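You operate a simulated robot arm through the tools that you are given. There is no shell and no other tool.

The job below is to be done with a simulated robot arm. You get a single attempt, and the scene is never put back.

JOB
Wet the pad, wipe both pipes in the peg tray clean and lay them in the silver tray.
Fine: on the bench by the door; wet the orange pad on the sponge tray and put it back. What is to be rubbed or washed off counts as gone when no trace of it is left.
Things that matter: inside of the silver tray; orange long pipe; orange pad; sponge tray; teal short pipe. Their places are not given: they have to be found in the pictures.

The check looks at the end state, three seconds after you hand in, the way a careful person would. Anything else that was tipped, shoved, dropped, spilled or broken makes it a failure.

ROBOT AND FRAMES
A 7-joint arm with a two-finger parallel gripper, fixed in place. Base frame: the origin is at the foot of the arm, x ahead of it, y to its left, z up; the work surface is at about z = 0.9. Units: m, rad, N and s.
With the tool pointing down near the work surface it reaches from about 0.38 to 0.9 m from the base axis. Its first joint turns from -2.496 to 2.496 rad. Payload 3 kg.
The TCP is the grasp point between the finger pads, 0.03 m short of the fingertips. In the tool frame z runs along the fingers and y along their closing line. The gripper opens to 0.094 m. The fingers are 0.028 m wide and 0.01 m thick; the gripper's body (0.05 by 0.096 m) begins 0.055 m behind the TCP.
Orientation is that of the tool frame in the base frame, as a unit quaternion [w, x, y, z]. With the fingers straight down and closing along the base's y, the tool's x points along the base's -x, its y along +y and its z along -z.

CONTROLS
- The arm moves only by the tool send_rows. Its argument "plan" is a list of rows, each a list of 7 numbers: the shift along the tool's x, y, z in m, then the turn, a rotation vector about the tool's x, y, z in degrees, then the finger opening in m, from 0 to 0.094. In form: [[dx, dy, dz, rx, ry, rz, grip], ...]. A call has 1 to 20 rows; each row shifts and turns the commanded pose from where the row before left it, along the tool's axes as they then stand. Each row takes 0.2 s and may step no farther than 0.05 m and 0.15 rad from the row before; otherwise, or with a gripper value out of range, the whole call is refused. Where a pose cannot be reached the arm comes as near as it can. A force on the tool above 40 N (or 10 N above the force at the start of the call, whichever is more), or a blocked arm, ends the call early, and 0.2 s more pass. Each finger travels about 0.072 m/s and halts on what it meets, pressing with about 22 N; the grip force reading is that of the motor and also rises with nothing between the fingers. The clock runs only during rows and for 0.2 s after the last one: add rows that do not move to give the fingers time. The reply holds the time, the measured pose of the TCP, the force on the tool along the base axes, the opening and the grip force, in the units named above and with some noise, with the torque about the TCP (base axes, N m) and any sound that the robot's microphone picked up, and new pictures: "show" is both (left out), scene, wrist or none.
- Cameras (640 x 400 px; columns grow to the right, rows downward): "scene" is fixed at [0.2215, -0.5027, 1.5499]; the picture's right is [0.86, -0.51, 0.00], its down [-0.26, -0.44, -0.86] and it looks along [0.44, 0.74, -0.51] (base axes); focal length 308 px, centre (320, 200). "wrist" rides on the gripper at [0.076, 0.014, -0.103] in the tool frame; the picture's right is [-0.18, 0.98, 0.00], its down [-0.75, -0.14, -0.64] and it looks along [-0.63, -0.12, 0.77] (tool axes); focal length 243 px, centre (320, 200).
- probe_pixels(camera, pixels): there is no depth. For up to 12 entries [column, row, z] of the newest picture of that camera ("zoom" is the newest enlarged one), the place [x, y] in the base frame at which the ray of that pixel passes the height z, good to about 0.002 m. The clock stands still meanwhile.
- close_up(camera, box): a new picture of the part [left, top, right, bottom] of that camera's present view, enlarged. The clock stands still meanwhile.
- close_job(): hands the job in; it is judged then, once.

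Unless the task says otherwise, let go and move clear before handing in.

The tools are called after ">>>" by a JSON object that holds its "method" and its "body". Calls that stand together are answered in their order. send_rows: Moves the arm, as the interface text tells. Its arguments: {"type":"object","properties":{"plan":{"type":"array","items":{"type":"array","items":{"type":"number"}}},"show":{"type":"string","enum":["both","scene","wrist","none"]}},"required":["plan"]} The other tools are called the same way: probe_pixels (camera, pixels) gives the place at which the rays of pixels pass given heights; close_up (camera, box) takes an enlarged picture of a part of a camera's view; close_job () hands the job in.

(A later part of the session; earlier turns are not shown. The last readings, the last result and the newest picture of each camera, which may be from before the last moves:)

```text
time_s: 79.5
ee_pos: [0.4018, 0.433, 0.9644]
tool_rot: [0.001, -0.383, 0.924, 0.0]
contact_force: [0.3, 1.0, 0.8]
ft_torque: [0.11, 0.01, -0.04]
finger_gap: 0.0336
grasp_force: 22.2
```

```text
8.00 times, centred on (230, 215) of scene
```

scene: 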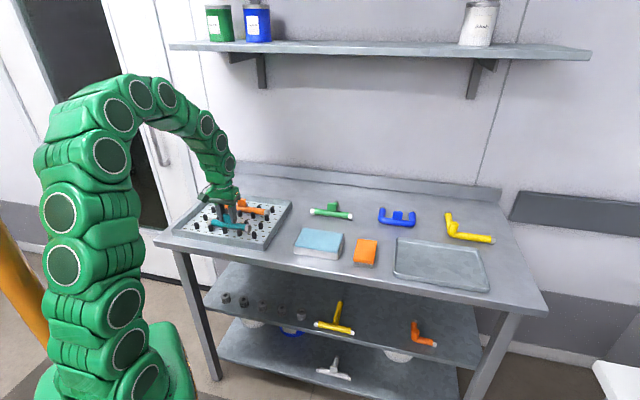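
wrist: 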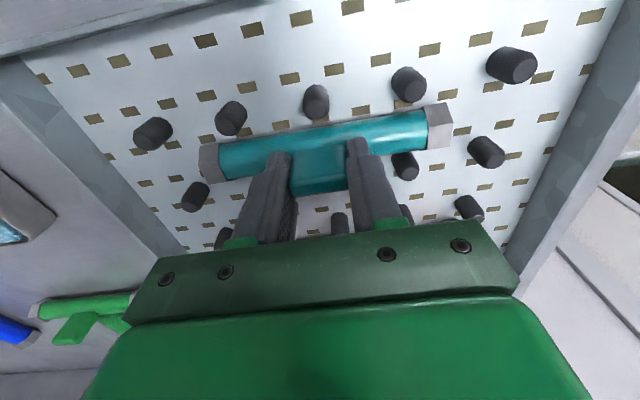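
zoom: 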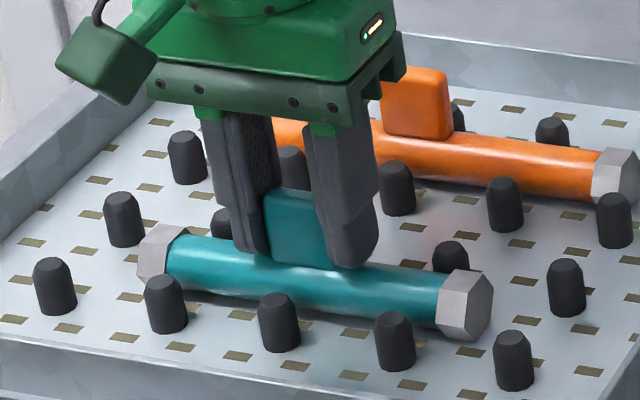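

Gripped (gap 0.0336, 22 N). I lift the teal pipe straight up out of the pegs.

>>> {"method": "send_rows", "body": {"plan": [[0, 0, -0.02, 0, 0, 0, 0.02], [0, 0, -0.03, 0, 0, 0, 0.02], [0, 0, -0.04, 0, 0, 0, 0.02], [0, 0, -0.035, 0, 0, 0, 0.02], [0, 0, 0, 0, 0, 0, 0.02]]}}

>>> {"method": "close_up", "body": {"camera": "scene", "box": [180, 160, 280, 240]}}

```text
time_s: 80.7
ee_pos: [0.4015, 0.4331, 1.089]
tool_rot: [0.002, -0.383, 0.924, 0.0]
contact_force: [-0.2, 0.1, -1.8]
ft_torque: [-0.02, -0.03, 0.01]
finger_gap: 0.0334
grasp_force: 22.1
```

scene: 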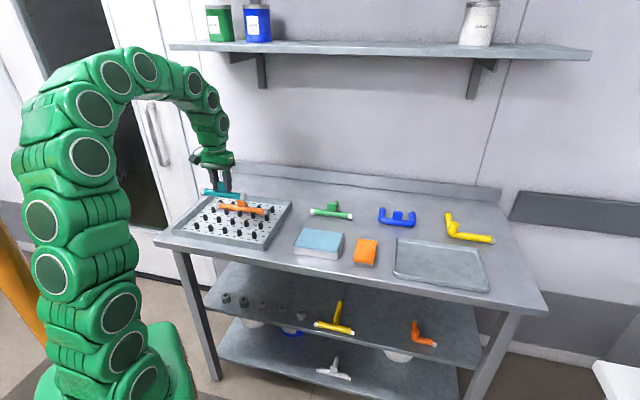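
wrist: 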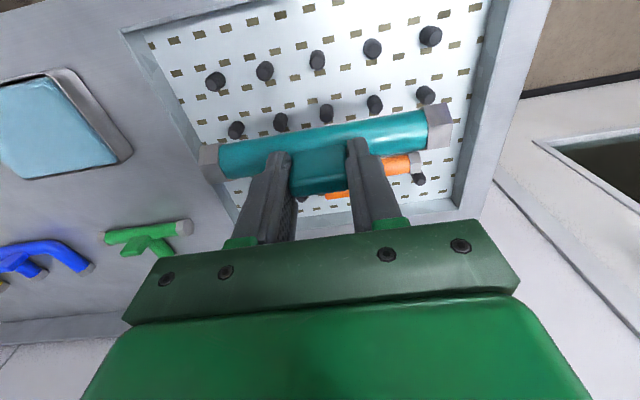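

```text
5.00 times, centred on (230, 200) of scene
```

zoom: 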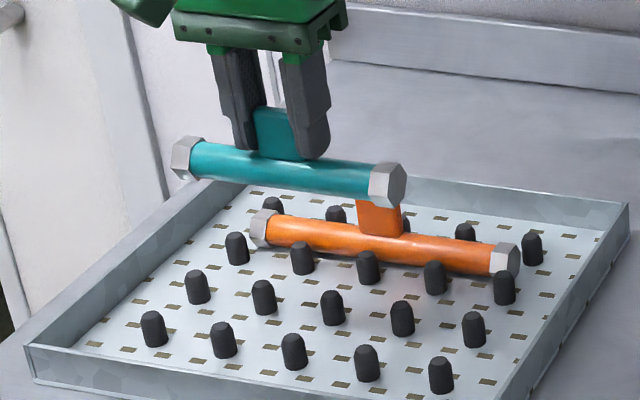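

The pipe hangs level. I carry it over to the silver tray, aiming at (0.884,-0.035).

>>> {"method": "send_rows", "body": {"plan": [[-0.0007, -0.048, 0, 0, 0, 0, 0.02], [-0.0007, -0.048, 0, 0, 0, 0, 0.02], [-0.0007, -0.048, 0, 0, 0, 0, 0.02], [-0.0007, -0.048, 0, 0, 0, 0, 0.02], [-0.0007, -0.048, 0, 0, 0, 0, 0.02], [-0.0007, -0.048, 0, 0, 0, 0, 0.02], [-0.0007, -0.048, 0, 0, 0, 0, 0.02], [-0.0007, -0.048, 0, 0, 0, 0, 0.02], [-0.0007, -0.048, 0, 0, 0, 0, 0.02], [-0.0007, -0.048, 0, 0, 0, 0, 0.02], [-0.0007, -0.048, 0, 0, 0, 0, 0.02], [-0.0007, -0.048, 0, 0, 0, 0, 0.02], [-0.0007, -0.048, 0, 0, 0, 0, 0.02], [-0.0007, -0.048, 0, 0, 0, 0, 0.02], [0, 0, 0, 0, 0, 0, 0.02]]}}

>>> {"method": "close_up", "body": {"camera": "scene", "box": [370, 180, 510, 300]}}

```text
time_s: 83.9
ee_pos: [0.8539, -0.009, 1.0858]
tool_rot: [0.001, -0.383, 0.924, 0.0]
contact_force: [0.0, -0.3, -1.8]
ft_torque: [0.02, -0.02, 0.01]
finger_gap: 0.0339
grasp_force: 22.1
out of reach, approached as far as the arm can: row 14
```

scene: 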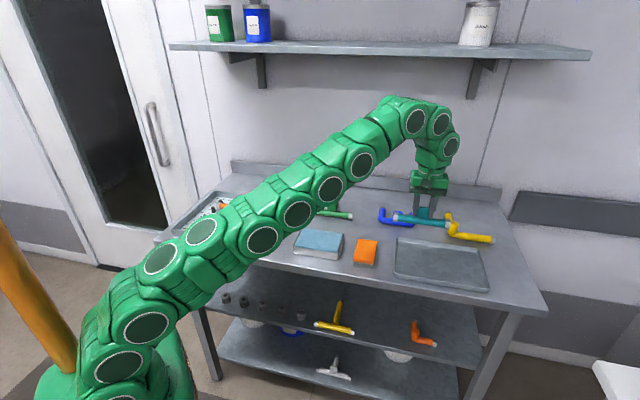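
wrist: 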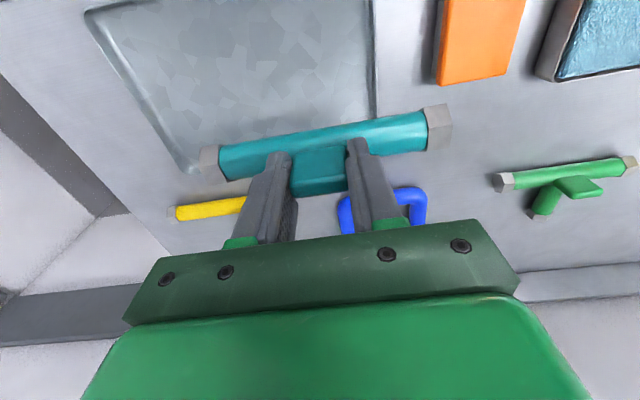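

```text
3.33 times, centred on (440, 240) of scene
```

zoom: 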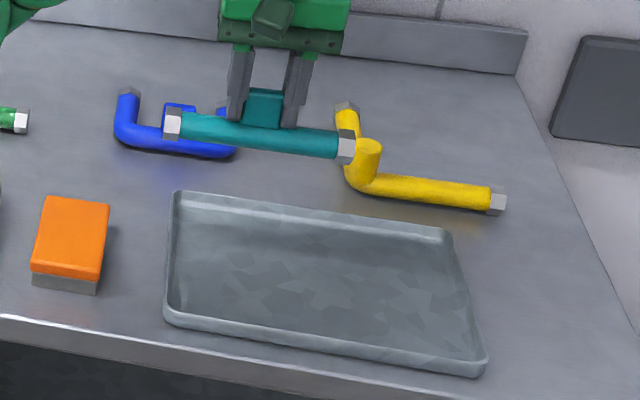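

At this height the reach ends at about 0.854 m, so the pipe is short of its place by 4 cm. I descend to z ≈ 1.0, still above the tray rim, where the reach is greater.

>>> {"method": "send_rows", "body": {"plan": [[0, 0, 0.03, 0, 0, 0, 0.02], [0, 0, 0.03, 0, 0, 0, 0.02], [0, 0, 0.02, 0, 0, 0, 0.02], [0, 0, 0, 0, 0, 0, 0.02]]}}

>>> {"method": "close_up", "body": {"camera": "scene", "box": [370, 180, 510, 300]}}

```text
time_s: 84.9
ee_pos: [0.854, -0.0087, 1.0047]
tool_rot: [0.001, -0.382, 0.924, 0.0]
contact_force: [-1.3, 0.0, -2.0]
ft_torque: [-0.01, -0.02, 0.01]
finger_gap: 0.0339
grasp_force: 22.7
```

scene: 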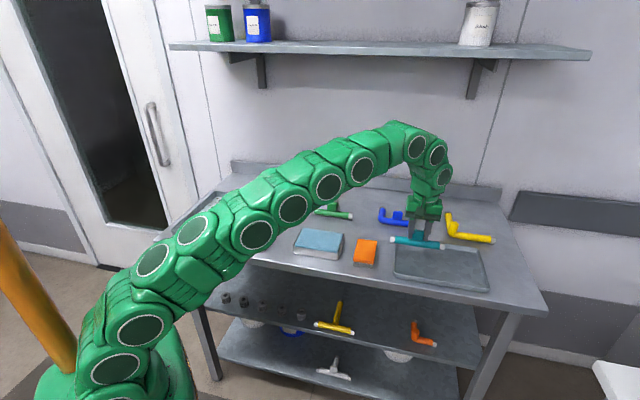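
wrist: 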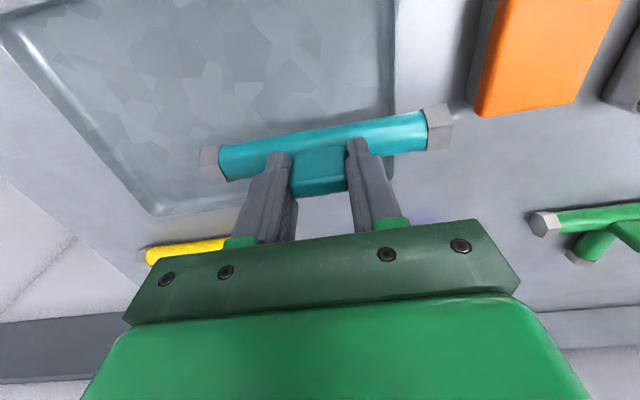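

```text
3.33 times, centred on (440, 240) of scene
```

zoom: 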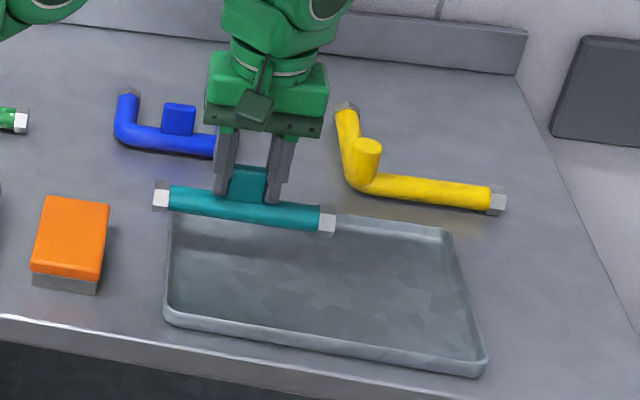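

I move 4 cm farther to the right and 1 cm toward me, at this lower height.

>>> {"method": "send_rows", "body": {"plan": [[0.005, -0.02, 0, 0, 0, 0, 0.02], [0.005, -0.02, 0, 0, 0, 0, 0.02], [0, 0, 0, 0, 0, 0, 0.02]]}}

>>> {"method": "close_up", "body": {"camera": "scene", "box": [370, 180, 510, 300]}}

```text
time_s: 85.7
ee_pos: [0.8754, -0.0448, 1.0054]
tool_rot: [0.001, -0.384, 0.923, -0.001]
contact_force: [-0.7, -0.9, -1.4]
ft_torque: [-0.02, -0.01, 0.01]
finger_gap: 0.0335
grasp_force: 21.8
```

scene: 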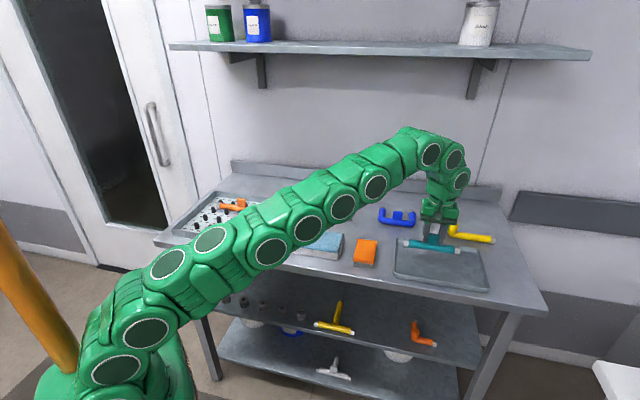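
wrist: 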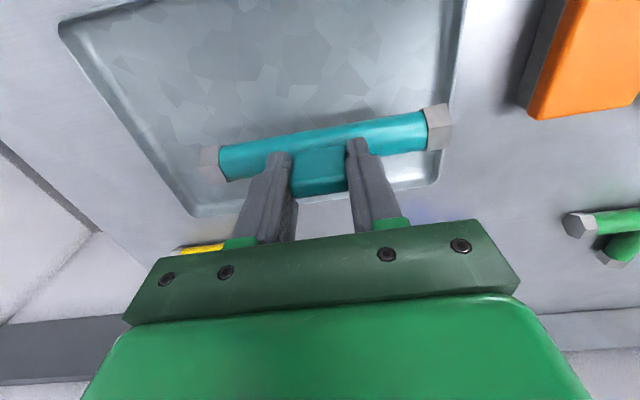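

```text
3.33 times, centred on (440, 240) of scene
```

zoom: 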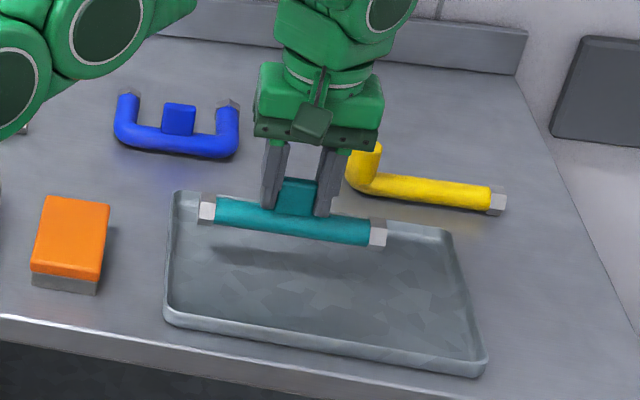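

The shadow shows it's inside the tray; I shift 1.2 cm more to the right to centre it, then lower.

>>> {"method": "send_rows", "body": {"plan": [[0, -0.012, 0, 0, 0, 0, 0.02], [0, 0, 0.015, 0, 0, 0, 0.02], [0, 0, 0.015, 0, 0, 0, 0.02], [0, 0, 0.005, 0, 0, 0, 0.02], [0, 0, 0.003, 0, 0, 0, 0.02], [0, 0, 0, 0, 0, 0, 0.02]]}}

>>> {"method": "close_up", "body": {"camera": "scene", "box": [370, 190, 510, 300]}}

```text
time_s: 87.1
ee_pos: [0.8835, -0.0542, 0.9679]
tool_rot: [0.002, -0.383, 0.924, 0.0]
contact_force: [0.4, 0.4, -1.1]
ft_torque: [0.0, 0.04, 0.0]
finger_gap: 0.0338
grasp_force: 21.5
```

scene: 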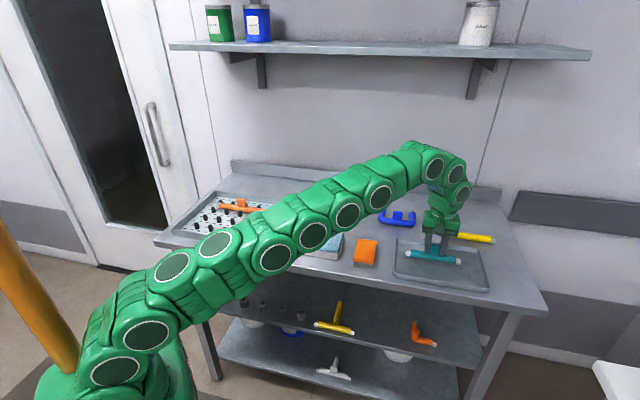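
wrist: 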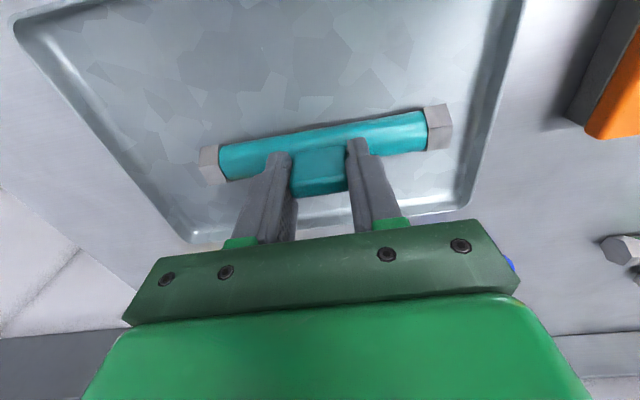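

```text
3.64 times, centred on (440, 245) of scene
```

zoom: 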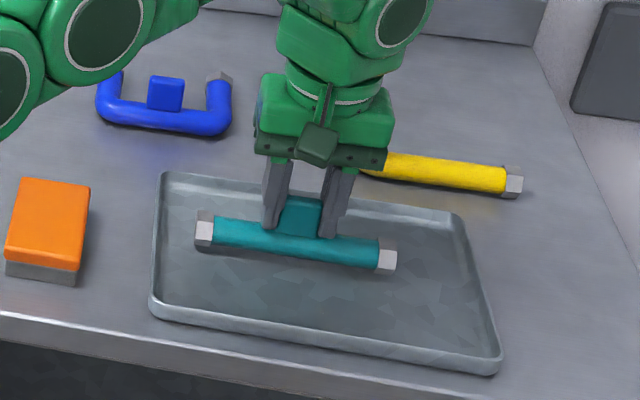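

It's well inside, nearly touching the floor. I shift 1 cm deeper to leave space for the long pipe, then set it down.

>>> {"method": "send_rows", "body": {"plan": [[-0.01, 0, 0, 0, 0, 0, 0.02], [0, 0, 0.002, 0, 0, 0, 0.02], [0, 0, 0.0015, 0, 0, 0, 0.02], [0, 0, 0.001, 0, 0, 0, 0.02], [0, 0, 0, 0, 0, 0, 0.02]], "show": "none"}}

```text
time_s: 88.3
ee_pos: [0.8908, -0.0462, 0.9634]
tool_rot: [0.001, -0.382, 0.924, 0.0]
contact_force: [0.4, 0.0, -1.5]
ft_torque: [-0.02, -0.01, 0.01]
finger_gap: 0.0336
grasp_force: 21.8
```

No contact yet at 0.9634, so I keep lowering by 1 mm at a time.

>>> {"method": "send_rows", "body": {"plan": [[0, 0, 0.001, 0, 0, 0, 0.02], [0, 0, 0.001, 0, 0, 0, 0.02], [0, 0, 0, 0, 0, 0, 0.02]], "show": "none"}}

```text
time_s: 89.1
ee_pos: [0.8905, -0.0454, 0.9617]
tool_rot: [0.003, -0.382, 0.924, -0.001]
contact_force: [1.5, -2.5, 16.9]
ft_torque: [0.19, 0.12, -0.02]
finger_gap: 0.034
grasp_force: 22.0
```

Contact with the tray floor is 17 N. I open the fingers moderately and rise straight up.

>>> {"method": "send_rows", "body": {"plan": [[0, 0, -0.0006, 0, 0, 0, 0.034], [0, 0, 0, 0, 0, 0, 0.056], [0, 0, 0, 0, 0, 0, 0.056], [0, 0, 0, 0, 0, 0, 0.056], [0, 0, -0.02, 0, 0, 0, 0.056], [0, 0, -0.03, 0, 0, 0, 0.056], [0.015, 0, -0.03, 0, 0, 0, 0.056], [0.03, 0, -0.03, 0, 0, 0, 0.056], [0, 0, 0, 0, 0, 0, 0.056]]}}

>>> {"method": "close_up", "body": {"camera": "scene", "box": [370, 190, 510, 300]}}

```text
time_s: 91.1
ee_pos: [0.8588, -0.0777, 1.0625]
tool_rot: [0.001, -0.383, 0.924, 0.001]
contact_force: [-0.8, -0.2, -0.1]
ft_torque: [0.01, 0.01, 0.0]
finger_gap: 0.056
grasp_force: 0.0
out of reach, approached as far as the arm can: row 6
```

scene: 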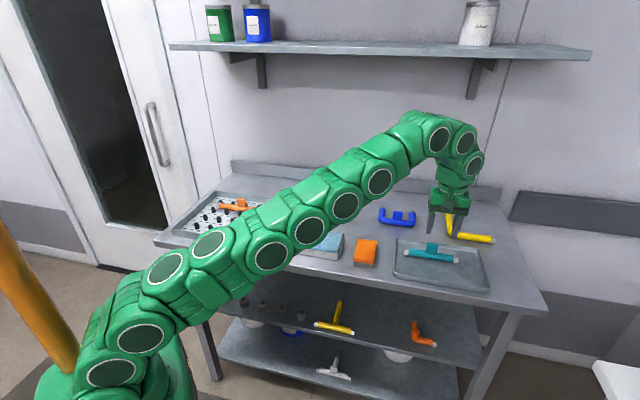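
wrist: 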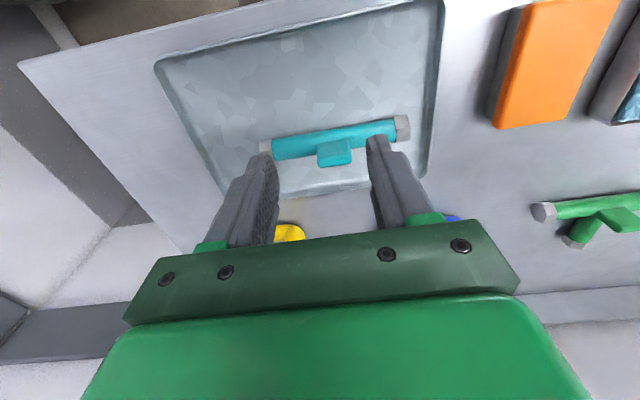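

```text
3.64 times, centred on (440, 245) of scene
```

zoom: 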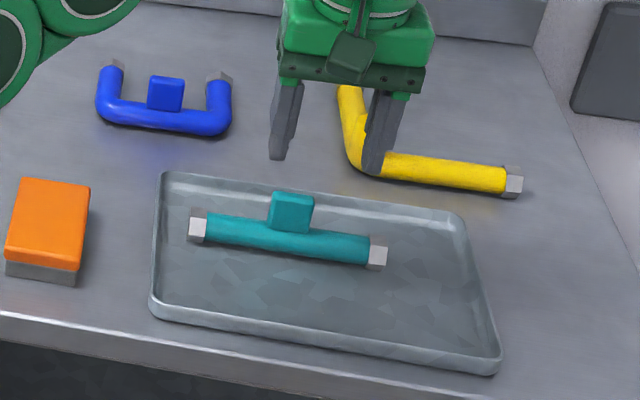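

The teal pipe stands in the tray as wanted. I probe the tray's inner edges and the teal pipe to place the orange one.

>>> {"method": "probe_pixels", "body": {"camera": "zoom", "pixels": [[164, 302, 0.905], [487, 358, 0.905], [178, 194, 0.905], [458, 232, 0.905], [152, 295, 0.915], [500, 352, 0.915], [196, 232, 0.916], [378, 258, 0.916], [292, 196, 0.963]]}}

>>> {"method": "probe_pixels", "body": {"camera": "wrist", "pixels": [[165, 66, 0.905], [436, 5, 0.905], [420, 175, 0.905], [225, 195, 0.905], [266, 147, 0.916], [403, 128, 0.916], [334, 160, 0.96]]}}

```text
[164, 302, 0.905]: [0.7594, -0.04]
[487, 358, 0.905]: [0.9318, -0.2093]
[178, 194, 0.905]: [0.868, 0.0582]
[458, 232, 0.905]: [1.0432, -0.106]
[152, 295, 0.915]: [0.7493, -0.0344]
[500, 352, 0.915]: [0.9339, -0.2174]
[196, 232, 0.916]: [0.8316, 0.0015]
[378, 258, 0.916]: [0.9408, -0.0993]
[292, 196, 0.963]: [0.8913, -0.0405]
```

```text
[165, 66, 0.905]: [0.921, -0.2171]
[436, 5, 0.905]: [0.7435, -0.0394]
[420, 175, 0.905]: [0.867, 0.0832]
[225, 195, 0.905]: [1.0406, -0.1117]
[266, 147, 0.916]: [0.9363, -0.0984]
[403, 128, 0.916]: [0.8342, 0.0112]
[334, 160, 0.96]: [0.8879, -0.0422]
```

The inner floor spans about s −0.805…−0.568 along the tray and n 0.51…0.657 across, so the orange pipe fits in front of the teal one. I return to the peg tray, above the orange lug.

>>> {"method": "send_rows", "body": {"plan": [[-0.00943, 0.0457, 0, 0, 0, 0, 0.06], [-0.00943, 0.0457, 0, 0, 0, 0, 0.06], [-0.00943, 0.0457, 0, 0, 0, 0, 0.06], [-0.00943, 0.0457, 0, 0, 0, 0, 0.06], [-0.00943, 0.0457, 0, 0, 0, 0, 0.06], [-0.00943, 0.0457, 0, 0, 0, 0, 0.06], [-0.00943, 0.0457, 0, 0, 0, 0, 0.06], [-0.00943, 0.0457, 0, 0, 0, 0, 0.06], [-0.00943, 0.0457, 0, 0, 0, 0, 0.06], [-0.00943, 0.0457, 0, 0, 0, 0, 0.06], [-0.00943, 0.0457, 0, 0, 0, 0, 0.06], [-0.00943, 0.0457, 0, 0, 0, 0, 0.06], [-0.00943, 0.0457, 0, 0, 0, 0, 0.06], [-0.00943, 0.0457, 0, 0, 0, 0, 0.06], [-0.00943, 0.0457, 0, 0, 0, 0, 0.06], [0, 0, 0, 0, 0, 0, 0.06]]}}

>>> {"method": "close_up", "body": {"camera": "wrist", "box": [200, 20, 480, 220]}}

```text
time_s: 94.5
ee_pos: [0.4715, 0.5058, 1.0593]
tool_rot: [0.002, -0.382, 0.924, -0.001]
contact_force: [-0.1, 0.1, -0.5]
ft_torque: [-0.02, -0.02, 0.03]
finger_gap: 0.0601
grasp_force: 0.1
```

scene: 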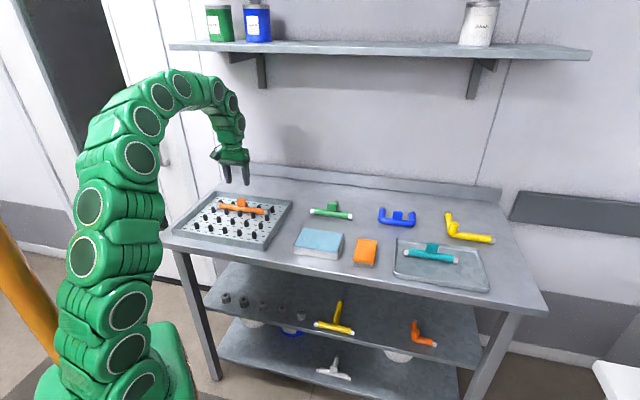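
wrist: 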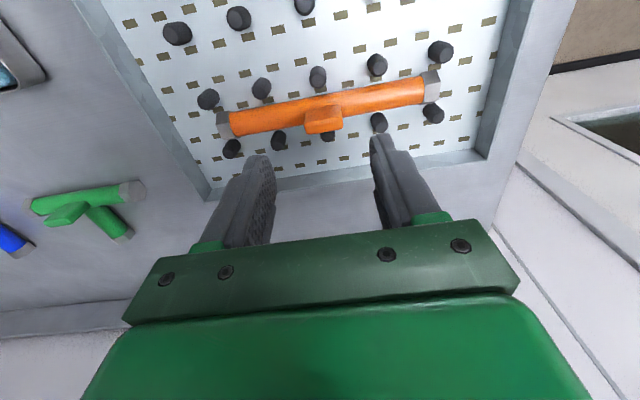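

```text
2.00 times, centred on (340, 120) of wrist
```

zoom: 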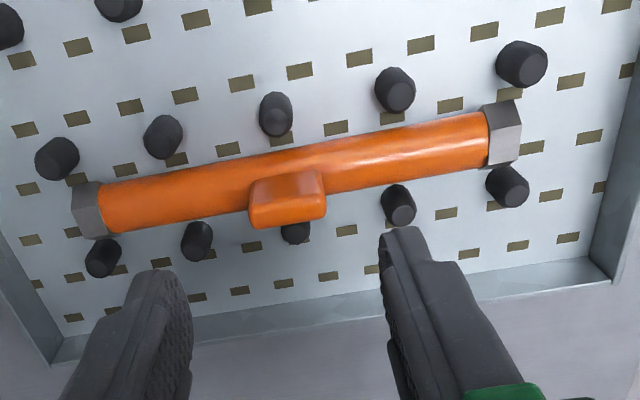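

>>> {"method": "probe_pixels", "body": {"camera": "zoom", "pixels": [[288, 213, 0.963], [250, 218, 0.963], [326, 207, 0.963], [286, 178, 0.93], [90, 210, 0.92], [503, 135, 0.92]]}}

>>> {"method": "close_up", "body": {"camera": "scene", "box": [200, 185, 280, 235]}}

>>> {"method": "probe_pixels", "body": {"camera": "zoom", "pixels": [[336, 113, 0.963]]}}

```text
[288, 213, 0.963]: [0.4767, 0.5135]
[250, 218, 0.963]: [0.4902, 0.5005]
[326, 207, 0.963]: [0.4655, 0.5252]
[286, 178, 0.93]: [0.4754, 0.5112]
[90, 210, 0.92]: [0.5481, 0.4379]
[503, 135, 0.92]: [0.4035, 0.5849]
```

```text
8.00 times, centred on (240, 210) of scene
```

zoom: 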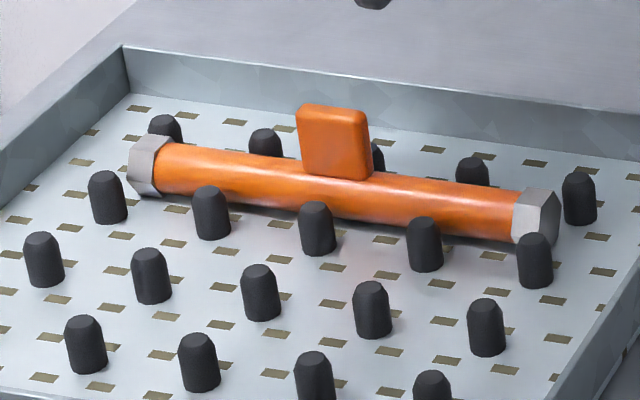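

```text
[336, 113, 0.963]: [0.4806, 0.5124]
```

The orange lug is centred near (0.4765,0.512). I descend over it.

>>> {"method": "send_rows", "body": {"plan": [[-0.0079, 0.0008, 0.03, 0, 0, 0, 0.06], [0, 0, 0.035, 0, 0, 0, 0.06], [0, 0, 0.02, 0, 0, 0, 0.06], [0, 0, 0.01, 0, 0, 0, 0.06], [0, 0, 0, 0, 0, 0, 0.06]]}}

>>> {"method": "close_up", "body": {"camera": "scene", "box": [200, 185, 280, 235]}}

>>> {"method": "close_up", "body": {"camera": "wrist", "box": [200, 20, 480, 220]}}

```text
time_s: 95.7
ee_pos: [0.4771, 0.5113, 0.9663]
tool_rot: [0.001, -0.382, 0.924, -0.002]
contact_force: [-0.1, 0.2, -0.9]
ft_torque: [-0.02, 0.02, 0.0]
finger_gap: 0.0598
grasp_force: 0.1
```

scene: 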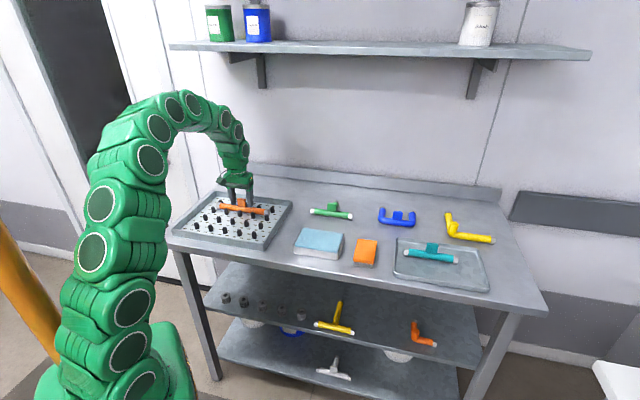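
wrist: 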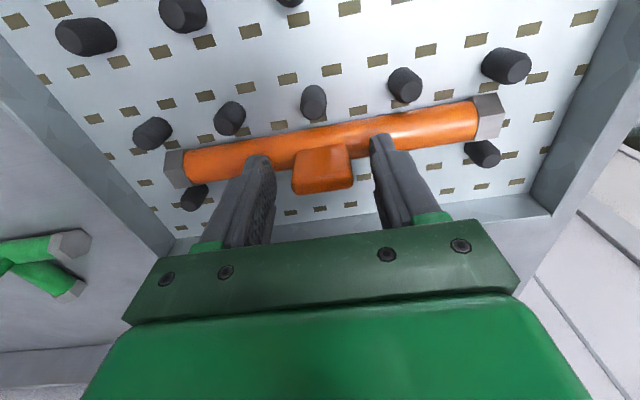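

```text
8.00 times, centred on (240, 210) of scene
```

zoom: 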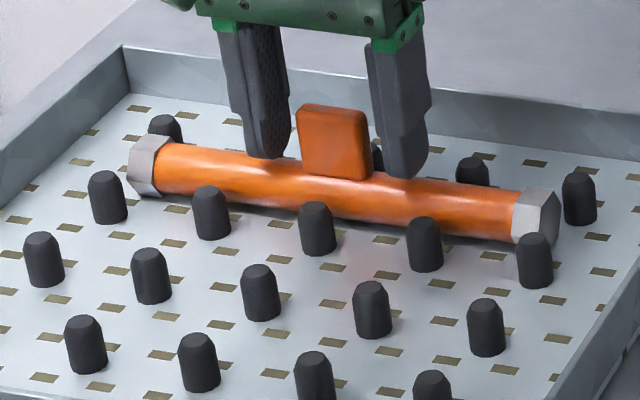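

```text
2.00 times, centred on (340, 120) of wrist
```

zoom: 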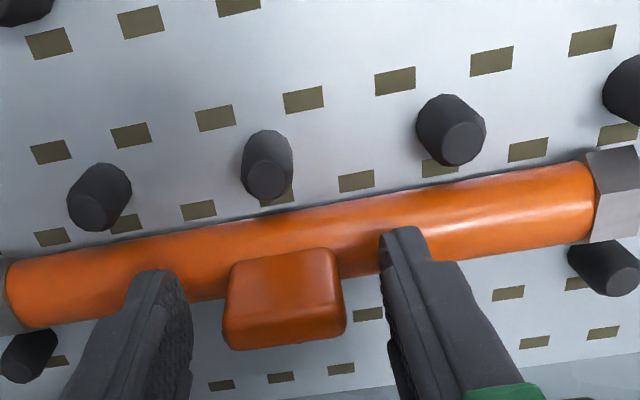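

The fingers straddle the orange lug just like the teal one before. I close and lift.

>>> {"method": "send_rows", "body": {"plan": [[0, 0, 0, 0, 0, 0, 0.02], [0, 0, 0, 0, 0, 0, 0.02], [0, 0, 0, 0, 0, 0, 0.02], [0, 0, 0, 0, 0, 0, 0.02], [0, 0, -0.02, 0, 0, 0, 0.02], [0, 0, -0.03, 0, 0, 0, 0.02], [0, 0, -0.035, 0, 0, 0, 0.02], [0, 0, 0, 0, 0, 0, 0.02]]}}

>>> {"method": "close_up", "body": {"camera": "scene", "box": [190, 160, 290, 240]}}

```text
time_s: 97.5
ee_pos: [0.4778, 0.5124, 1.0515]
tool_rot: [0.001, -0.382, 0.924, -0.001]
contact_force: [-0.6, -0.3, -1.4]
ft_torque: [-0.01, -0.05, -0.01]
finger_gap: 0.0339
grasp_force: 21.7
```

scene: 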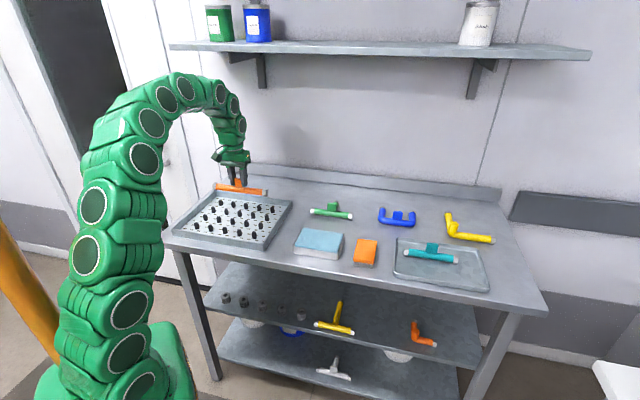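
wrist: 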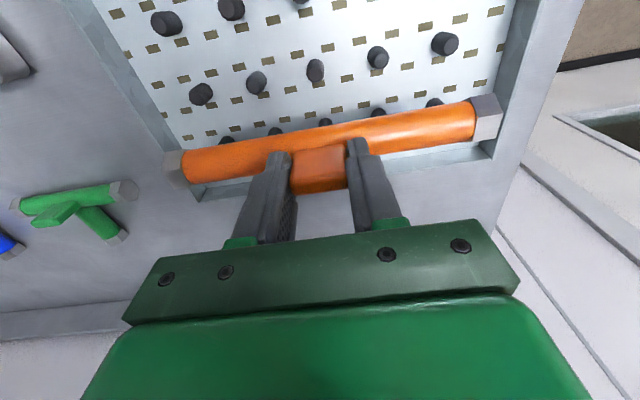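

```text
5.00 times, centred on (240, 200) of scene
```

zoom: 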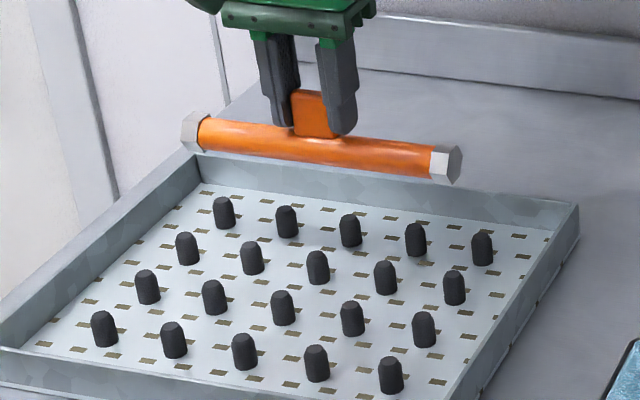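

The orange pipe is lifted clean and level out of the peg tray. I carry it toward the silver tray, stopping a bit short of the reach limit.

>>> {"method": "send_rows", "body": {"plan": [[0.0111, -0.046, 0, 0, 0, 0, 0.02], [0.0111, -0.046, 0, 0, 0, 0, 0.02], [0.0111, -0.046, 0, 0, 0, 0, 0.02], [0.0111, -0.046, 0, 0, 0, 0, 0.02], [0.0111, -0.046, 0, 0, 0, 0, 0.02], [0.0111, -0.046, 0, 0, 0, 0, 0.02], [0.0111, -0.046, 0, 0, 0, 0, 0.02], [0.0111, -0.046, 0, 0, 0, 0, 0.02], [0.0111, -0.046, 0, 0, 0, 0, 0.02], [0.0111, -0.046, 0, 0, 0, 0, 0.02], [0.0111, -0.046, 0, 0, 0, 0, 0.02], [0.0111, -0.046, 0, 0, 0, 0, 0.02], [0.0111, -0.046, 0, 0, 0, 0, 0.02], [0.0111, -0.046, 0, 0, 0, 0, 0.02], [0, 0, 0, 0, 0, 0, 0.02]]}}

>>> {"method": "close_up", "body": {"camera": "scene", "box": [370, 190, 510, 300]}}

```text
time_s: 100.7
ee_pos: [0.8237, -0.0528, 1.0515]
tool_rot: [0.001, -0.383, 0.924, 0.0]
contact_force: [0.9, -0.2, -0.8]
ft_torque: [-0.01, 0.01, -0.01]
finger_gap: 0.034
grasp_force: 22.4
```

scene: 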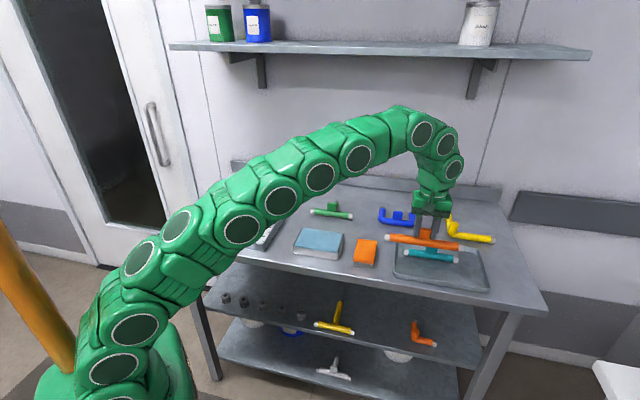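
wrist: 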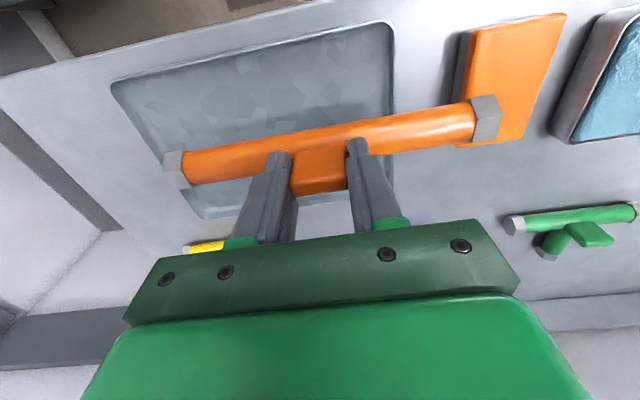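

```text
3.64 times, centred on (440, 245) of scene
```

zoom: 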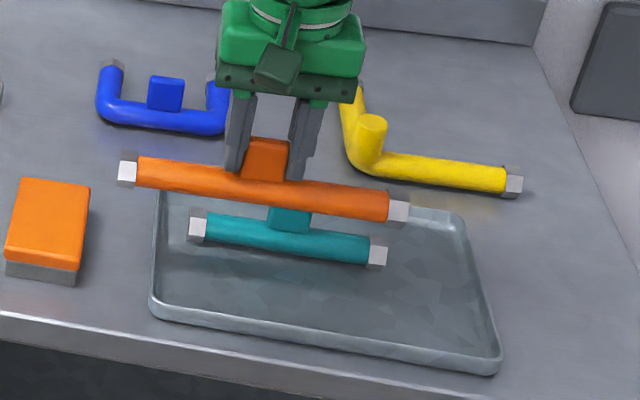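

The pipe is in position except for 6.5 cm to the right. I lower it and move right at the lower height.

>>> {"method": "send_rows", "body": {"plan": [[0, 0, 0.02, 0, 0, 0, 0.02], [0, -0.0217, 0.015, 0, 0, 0, 0.02], [0, -0.0217, 0.012, 0, 0, 0, 0.02], [0, -0.0217, 0, 0, 0, 0, 0.02], [0, 0, 0, 0, 0, 0, 0.02]]}}

>>> {"method": "close_up", "body": {"camera": "scene", "box": [370, 190, 510, 300]}}

```text
time_s: 101.9
ee_pos: [0.87, -0.0988, 1.0035]
tool_rot: [0.001, -0.384, 0.923, 0.0]
contact_force: [-0.3, 0.0, -1.2]
ft_torque: [0.0, -0.03, 0.02]
finger_gap: 0.0337
grasp_force: 21.5
```

scene: 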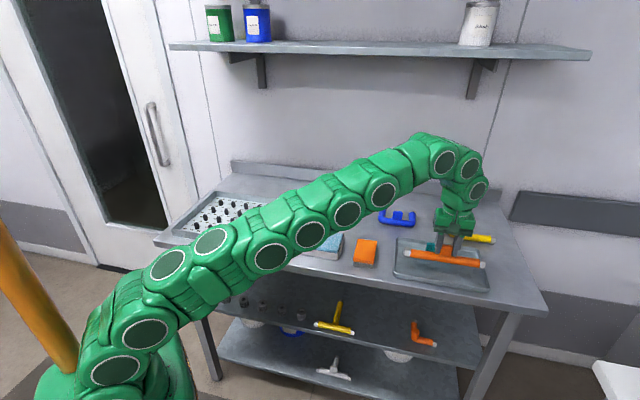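
wrist: 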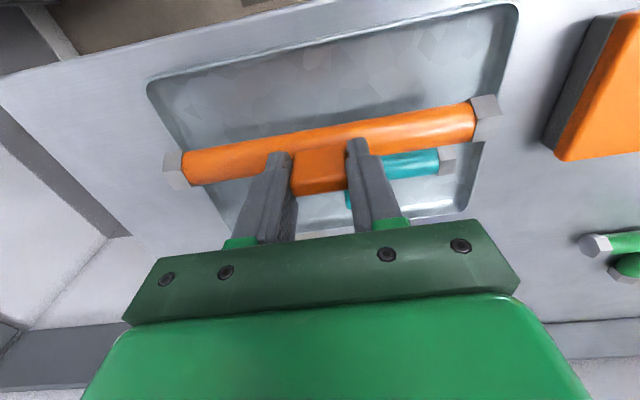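

```text
3.64 times, centred on (440, 245) of scene
```

zoom: 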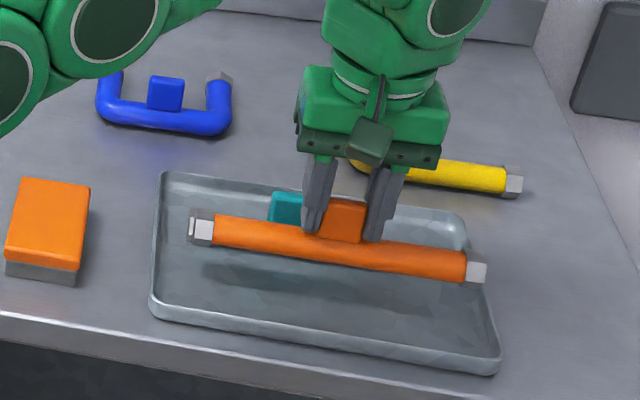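

The shadow lies inside the tray. I check both ends against the inner edges before lowering.

>>> {"method": "probe_pixels", "body": {"camera": "zoom", "pixels": [[191, 228, 0.957], [487, 270, 0.957], [191, 228, 0.95], [487, 270, 0.95]]}}

```text
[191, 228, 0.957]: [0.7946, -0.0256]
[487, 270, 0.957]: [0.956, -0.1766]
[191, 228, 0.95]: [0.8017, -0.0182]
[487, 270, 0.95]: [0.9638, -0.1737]
```

The right end seems close to the tray's right wall, so I check it with the wrist camera as well.

>>> {"method": "close_up", "body": {"camera": "wrist", "box": [130, 60, 530, 240]}}

>>> {"method": "probe_pixels", "body": {"camera": "wrist", "pixels": [[164, 168, 0.945], [499, 112, 0.945], [150, 85, 0.92], [190, 153, 0.92], [228, 220, 0.92], [516, 10, 0.92], [474, 180, 0.92], [190, 153, 0.905], [474, 180, 0.905]]}}

```text
1.60 times, centred on (330, 150) of wrist
```

zoom: 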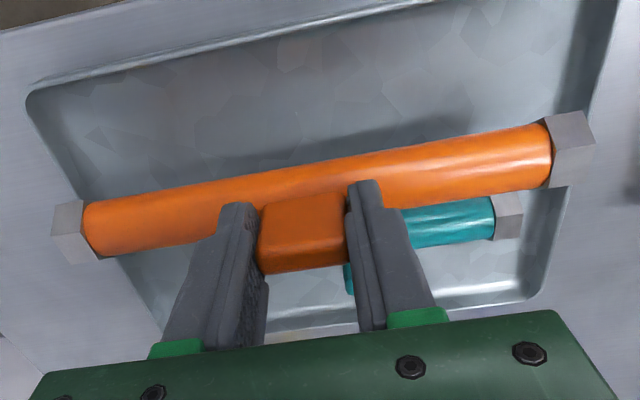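

```text
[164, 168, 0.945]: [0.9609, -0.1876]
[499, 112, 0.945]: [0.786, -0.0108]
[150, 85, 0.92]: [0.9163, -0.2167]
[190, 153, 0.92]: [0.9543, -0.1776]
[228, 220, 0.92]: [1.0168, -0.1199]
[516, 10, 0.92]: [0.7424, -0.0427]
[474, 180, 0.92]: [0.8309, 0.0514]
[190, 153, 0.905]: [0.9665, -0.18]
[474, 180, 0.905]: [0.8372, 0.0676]
```

The pipe is about 0.22 m long and the tray about 0.24 m inside, so margins are near 1 cm. I shift 4 mm left and lower to just above the rim to compare both ends.

>>> {"method": "send_rows", "body": {"plan": [[0, 0.004, 0.006, 0, 0, 0, 0.02], [0, 0, 0.006, 0, 0, 0, 0.02], [0, 0, 0, 0, 0, 0, 0.02]]}}

>>> {"method": "close_up", "body": {"camera": "wrist", "box": [130, 60, 530, 240]}}

>>> {"method": "close_up", "body": {"camera": "scene", "box": [380, 215, 500, 300]}}

```text
time_s: 102.7
ee_pos: [0.8678, -0.0962, 0.9924]
tool_rot: [0.002, -0.383, 0.924, 0.0]
contact_force: [0.9, 0.2, -1.5]
ft_torque: [0.0, -0.01, 0.0]
finger_gap: 0.0336
grasp_force: 21.6
```

scene: 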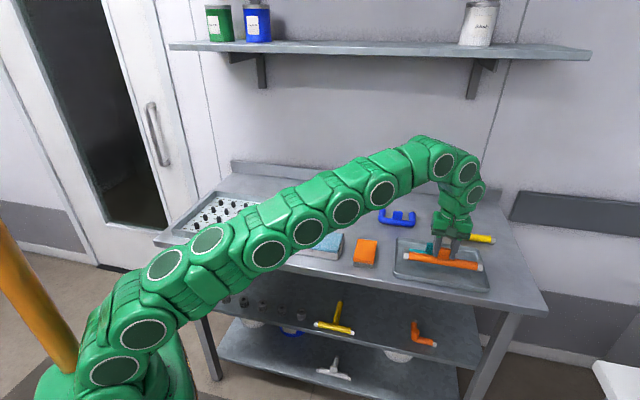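
wrist: 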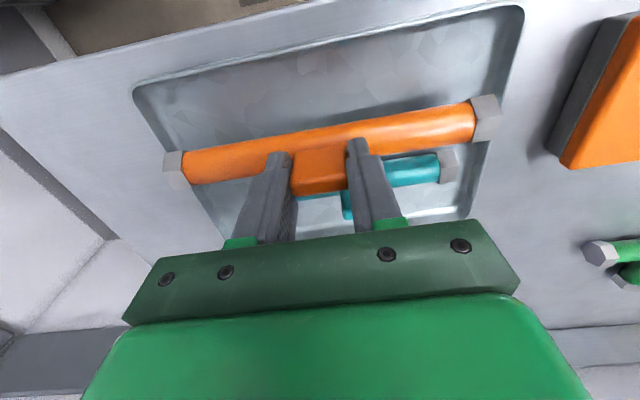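

```text
1.60 times, centred on (330, 150) of wrist
```

zoom: 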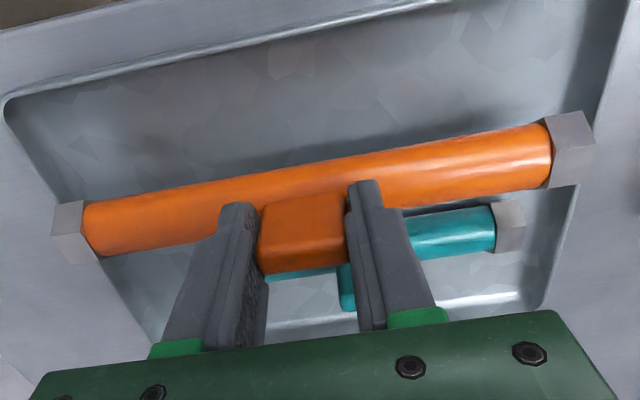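

```text
4.71 times, centred on (440, 258) of scene
```

zoom: 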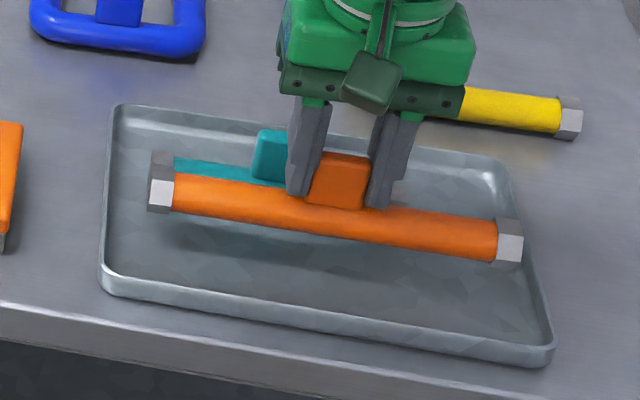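

Both views say the pipe should go a little more to the left (right nut nearer its wall). I shift 7 mm and lower 6 mm more.

>>> {"method": "send_rows", "body": {"plan": [[0, 0.007, 0, 0, 0, 0, 0.02], [0, 0, 0.006, 0, 0, 0, 0.02], [0, 0, 0, 0, 0, 0, 0.02]], "show": "none"}}

>>> {"method": "close_up", "body": {"camera": "wrist", "box": [130, 60, 530, 240]}}

>>> {"method": "close_up", "body": {"camera": "scene", "box": [380, 215, 500, 300]}}

```text
time_s: 103.5
ee_pos: [0.8622, -0.0905, 0.9863]
tool_rot: [0.001, -0.383, 0.924, -0.001]
contact_force: [-0.4, 0.6, -2.2]
ft_torque: [0.02, 0.0, -0.02]
finger_gap: 0.0337
grasp_force: 22.0
```

```text
1.60 times, centred on (330, 150) of wrist
```

zoom: 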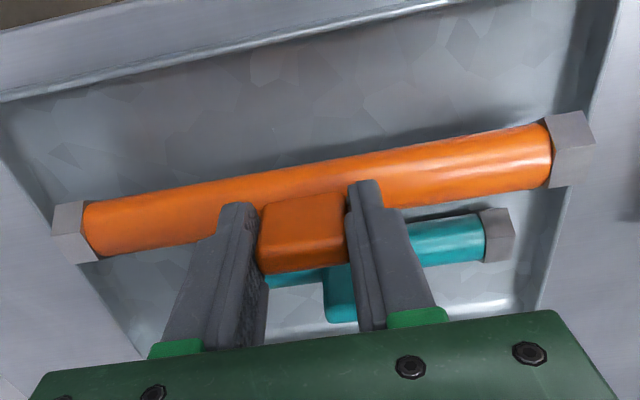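

```text
4.71 times, centred on (440, 258) of scene
```

zoom: 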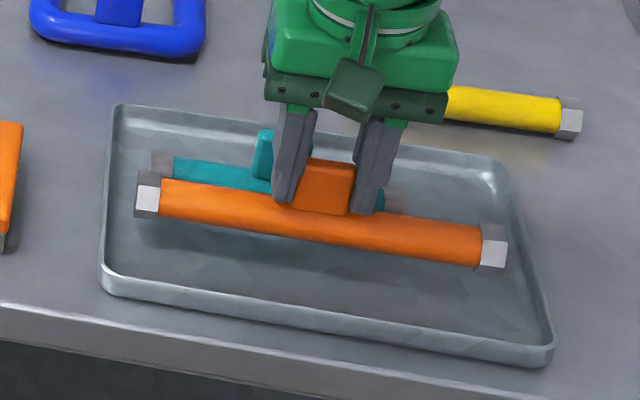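

Now both ends have about equal clearance (~22 px ≈ 1.8 cm in the scene view). I lower it to the tray floor.

>>> {"method": "send_rows", "body": {"plan": [[0, 0, 0.01, 0, 0, 0, 0.02], [0, 0, 0.007, 0, 0, 0, 0.02], [0, 0, 0.003, 0, 0, 0, 0.02], [0, 0, 0, 0, 0, 0, 0.02]], "show": "none"}}

>>> {"method": "close_up", "body": {"camera": "wrist", "box": [130, 60, 530, 240]}}

>>> {"method": "close_up", "body": {"camera": "scene", "box": [380, 215, 500, 300]}}

```text
time_s: 104.5
ee_pos: [0.8623, -0.091, 0.9674]
tool_rot: [0.001, -0.382, 0.924, -0.001]
contact_force: [0.0, 0.1, -0.6]
ft_torque: [-0.05, 0.03, -0.03]
finger_gap: 0.0336
grasp_force: 21.9
```

```text
1.60 times, centred on (330, 150) of wrist
```

zoom: 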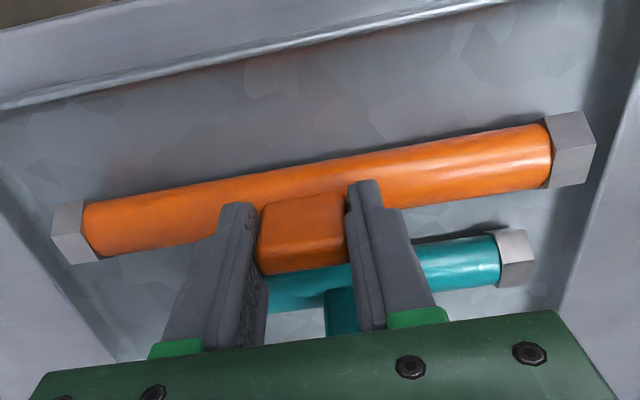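

```text
4.71 times, centred on (440, 258) of scene
```

zoom: 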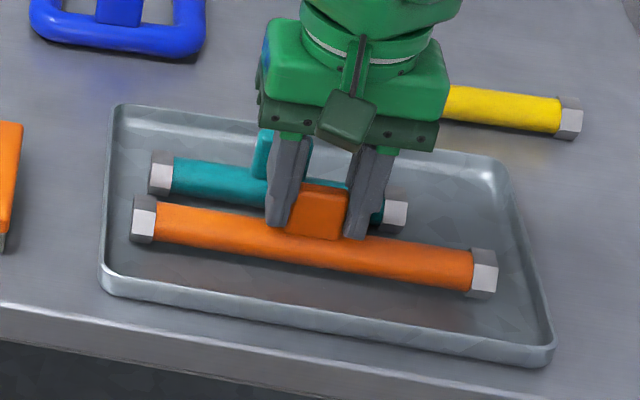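

All inside with clear margins. I lower the last few millimetres until contact.

>>> {"method": "send_rows", "body": {"plan": [[0, 0, 0.0025, 0, 0, 0, 0.02], [0, 0, 0.0015, 0, 0, 0, 0.02], [0, 0, 0.001, 0, 0, 0, 0.02], [0, 0, 0, 0, 0, 0, 0.02]], "show": "none"}}

```text
time_s: 105.5
ee_pos: [0.8628, -0.0904, 0.962]
tool_rot: [0.002, -0.383, 0.924, 0.0]
contact_force: [-2.1, 1.5, 16.3]
ft_torque: [0.14, 0.1, 0.01]
finger_gap: 0.0341
grasp_force: 22.0
```

It rests on the floor with 16 N. I open, rise straight up and move clear toward the base.

>>> {"method": "send_rows", "body": {"plan": [[0, 0, -0.0006, 0, 0, 0, 0.034], [0, 0, 0, 0, 0, 0, 0.056], [0, 0, 0, 0, 0, 0, 0.056], [0, 0, 0, 0, 0, 0, 0.056], [0, 0, -0.02, 0, 0, 0, 0.056], [0, 0, -0.025, 0, 0, 0, 0.056], [0.01, 0, -0.03, 0, 0, 0, 0.056], [0.03, 0, -0.035, 0, 0, 0, 0.056], [0.03, 0, -0.035, 0, 0, 0, 0.056], [0.045, 0, 0, 0, 0, 0, 0.056], [0.045, 0, 0, 0, 0, 0, 0.056], [0.045, 0, 0, 0, 0, 0, 0.056], [0, 0, 0, 0, 0, 0, 0.056]]}}

>>> {"method": "close_up", "body": {"camera": "scene", "box": [380, 215, 500, 300]}}

>>> {"method": "close_up", "body": {"camera": "scene", "box": [280, 190, 500, 310]}}

>>> {"method": "close_up", "body": {"camera": "scene", "box": [160, 180, 300, 260]}}

```text
time_s: 108.3
ee_pos: [0.7162, -0.2367, 1.1068]
tool_rot: [0.001, -0.383, 0.924, -0.001]
contact_force: [0.4, 0.5, 1.1]
ft_torque: [0.01, 0.01, -0.04]
finger_gap: 0.056
grasp_force: 0.1
```

scene: 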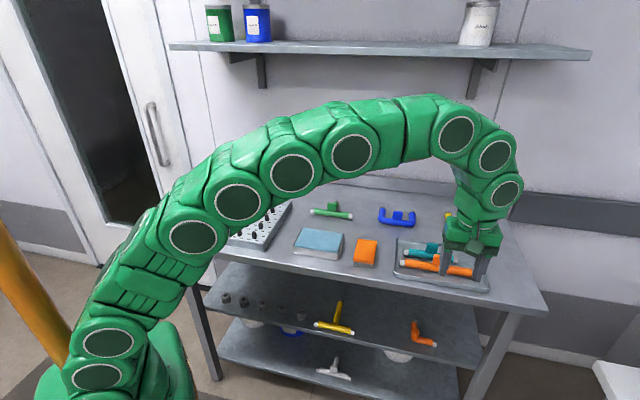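
wrist: 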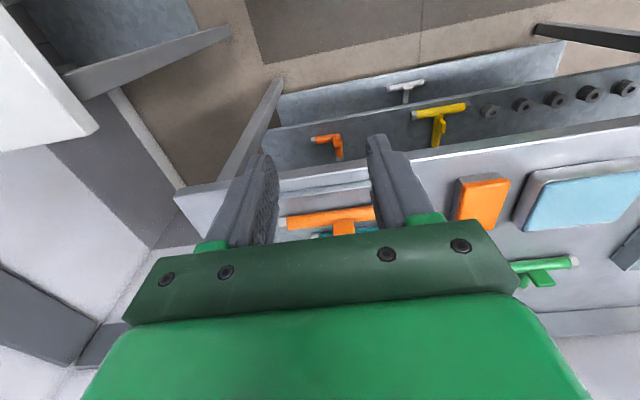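

```text
4.71 times, centred on (440, 258) of scene
```

zoom: 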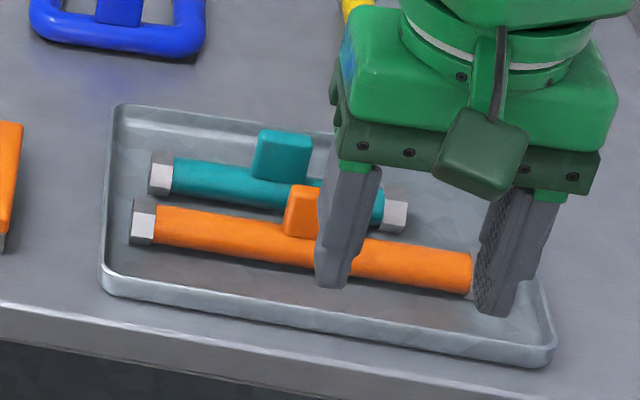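

```text
2.91 times, centred on (390, 250) of scene
```

zoom: 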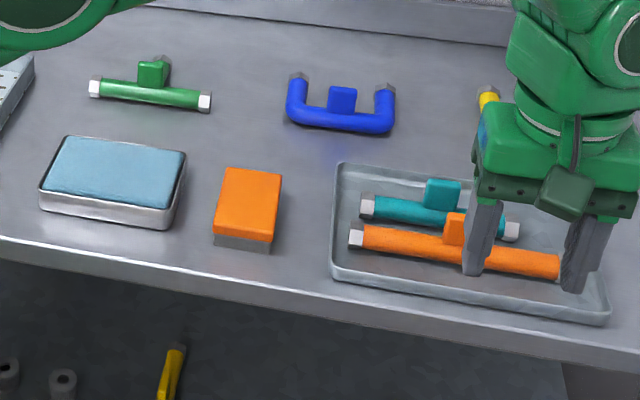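

```text
4.57 times, centred on (230, 220) of scene
```

zoom: 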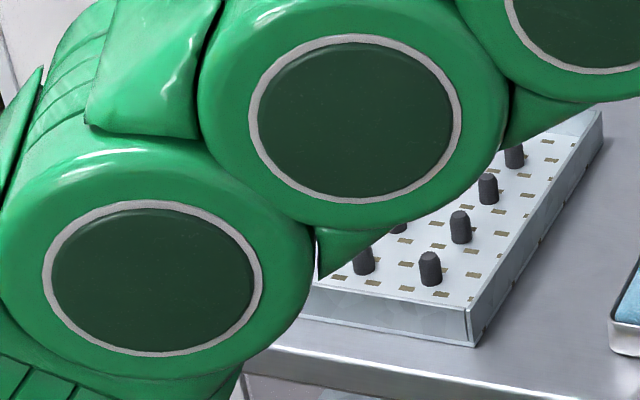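

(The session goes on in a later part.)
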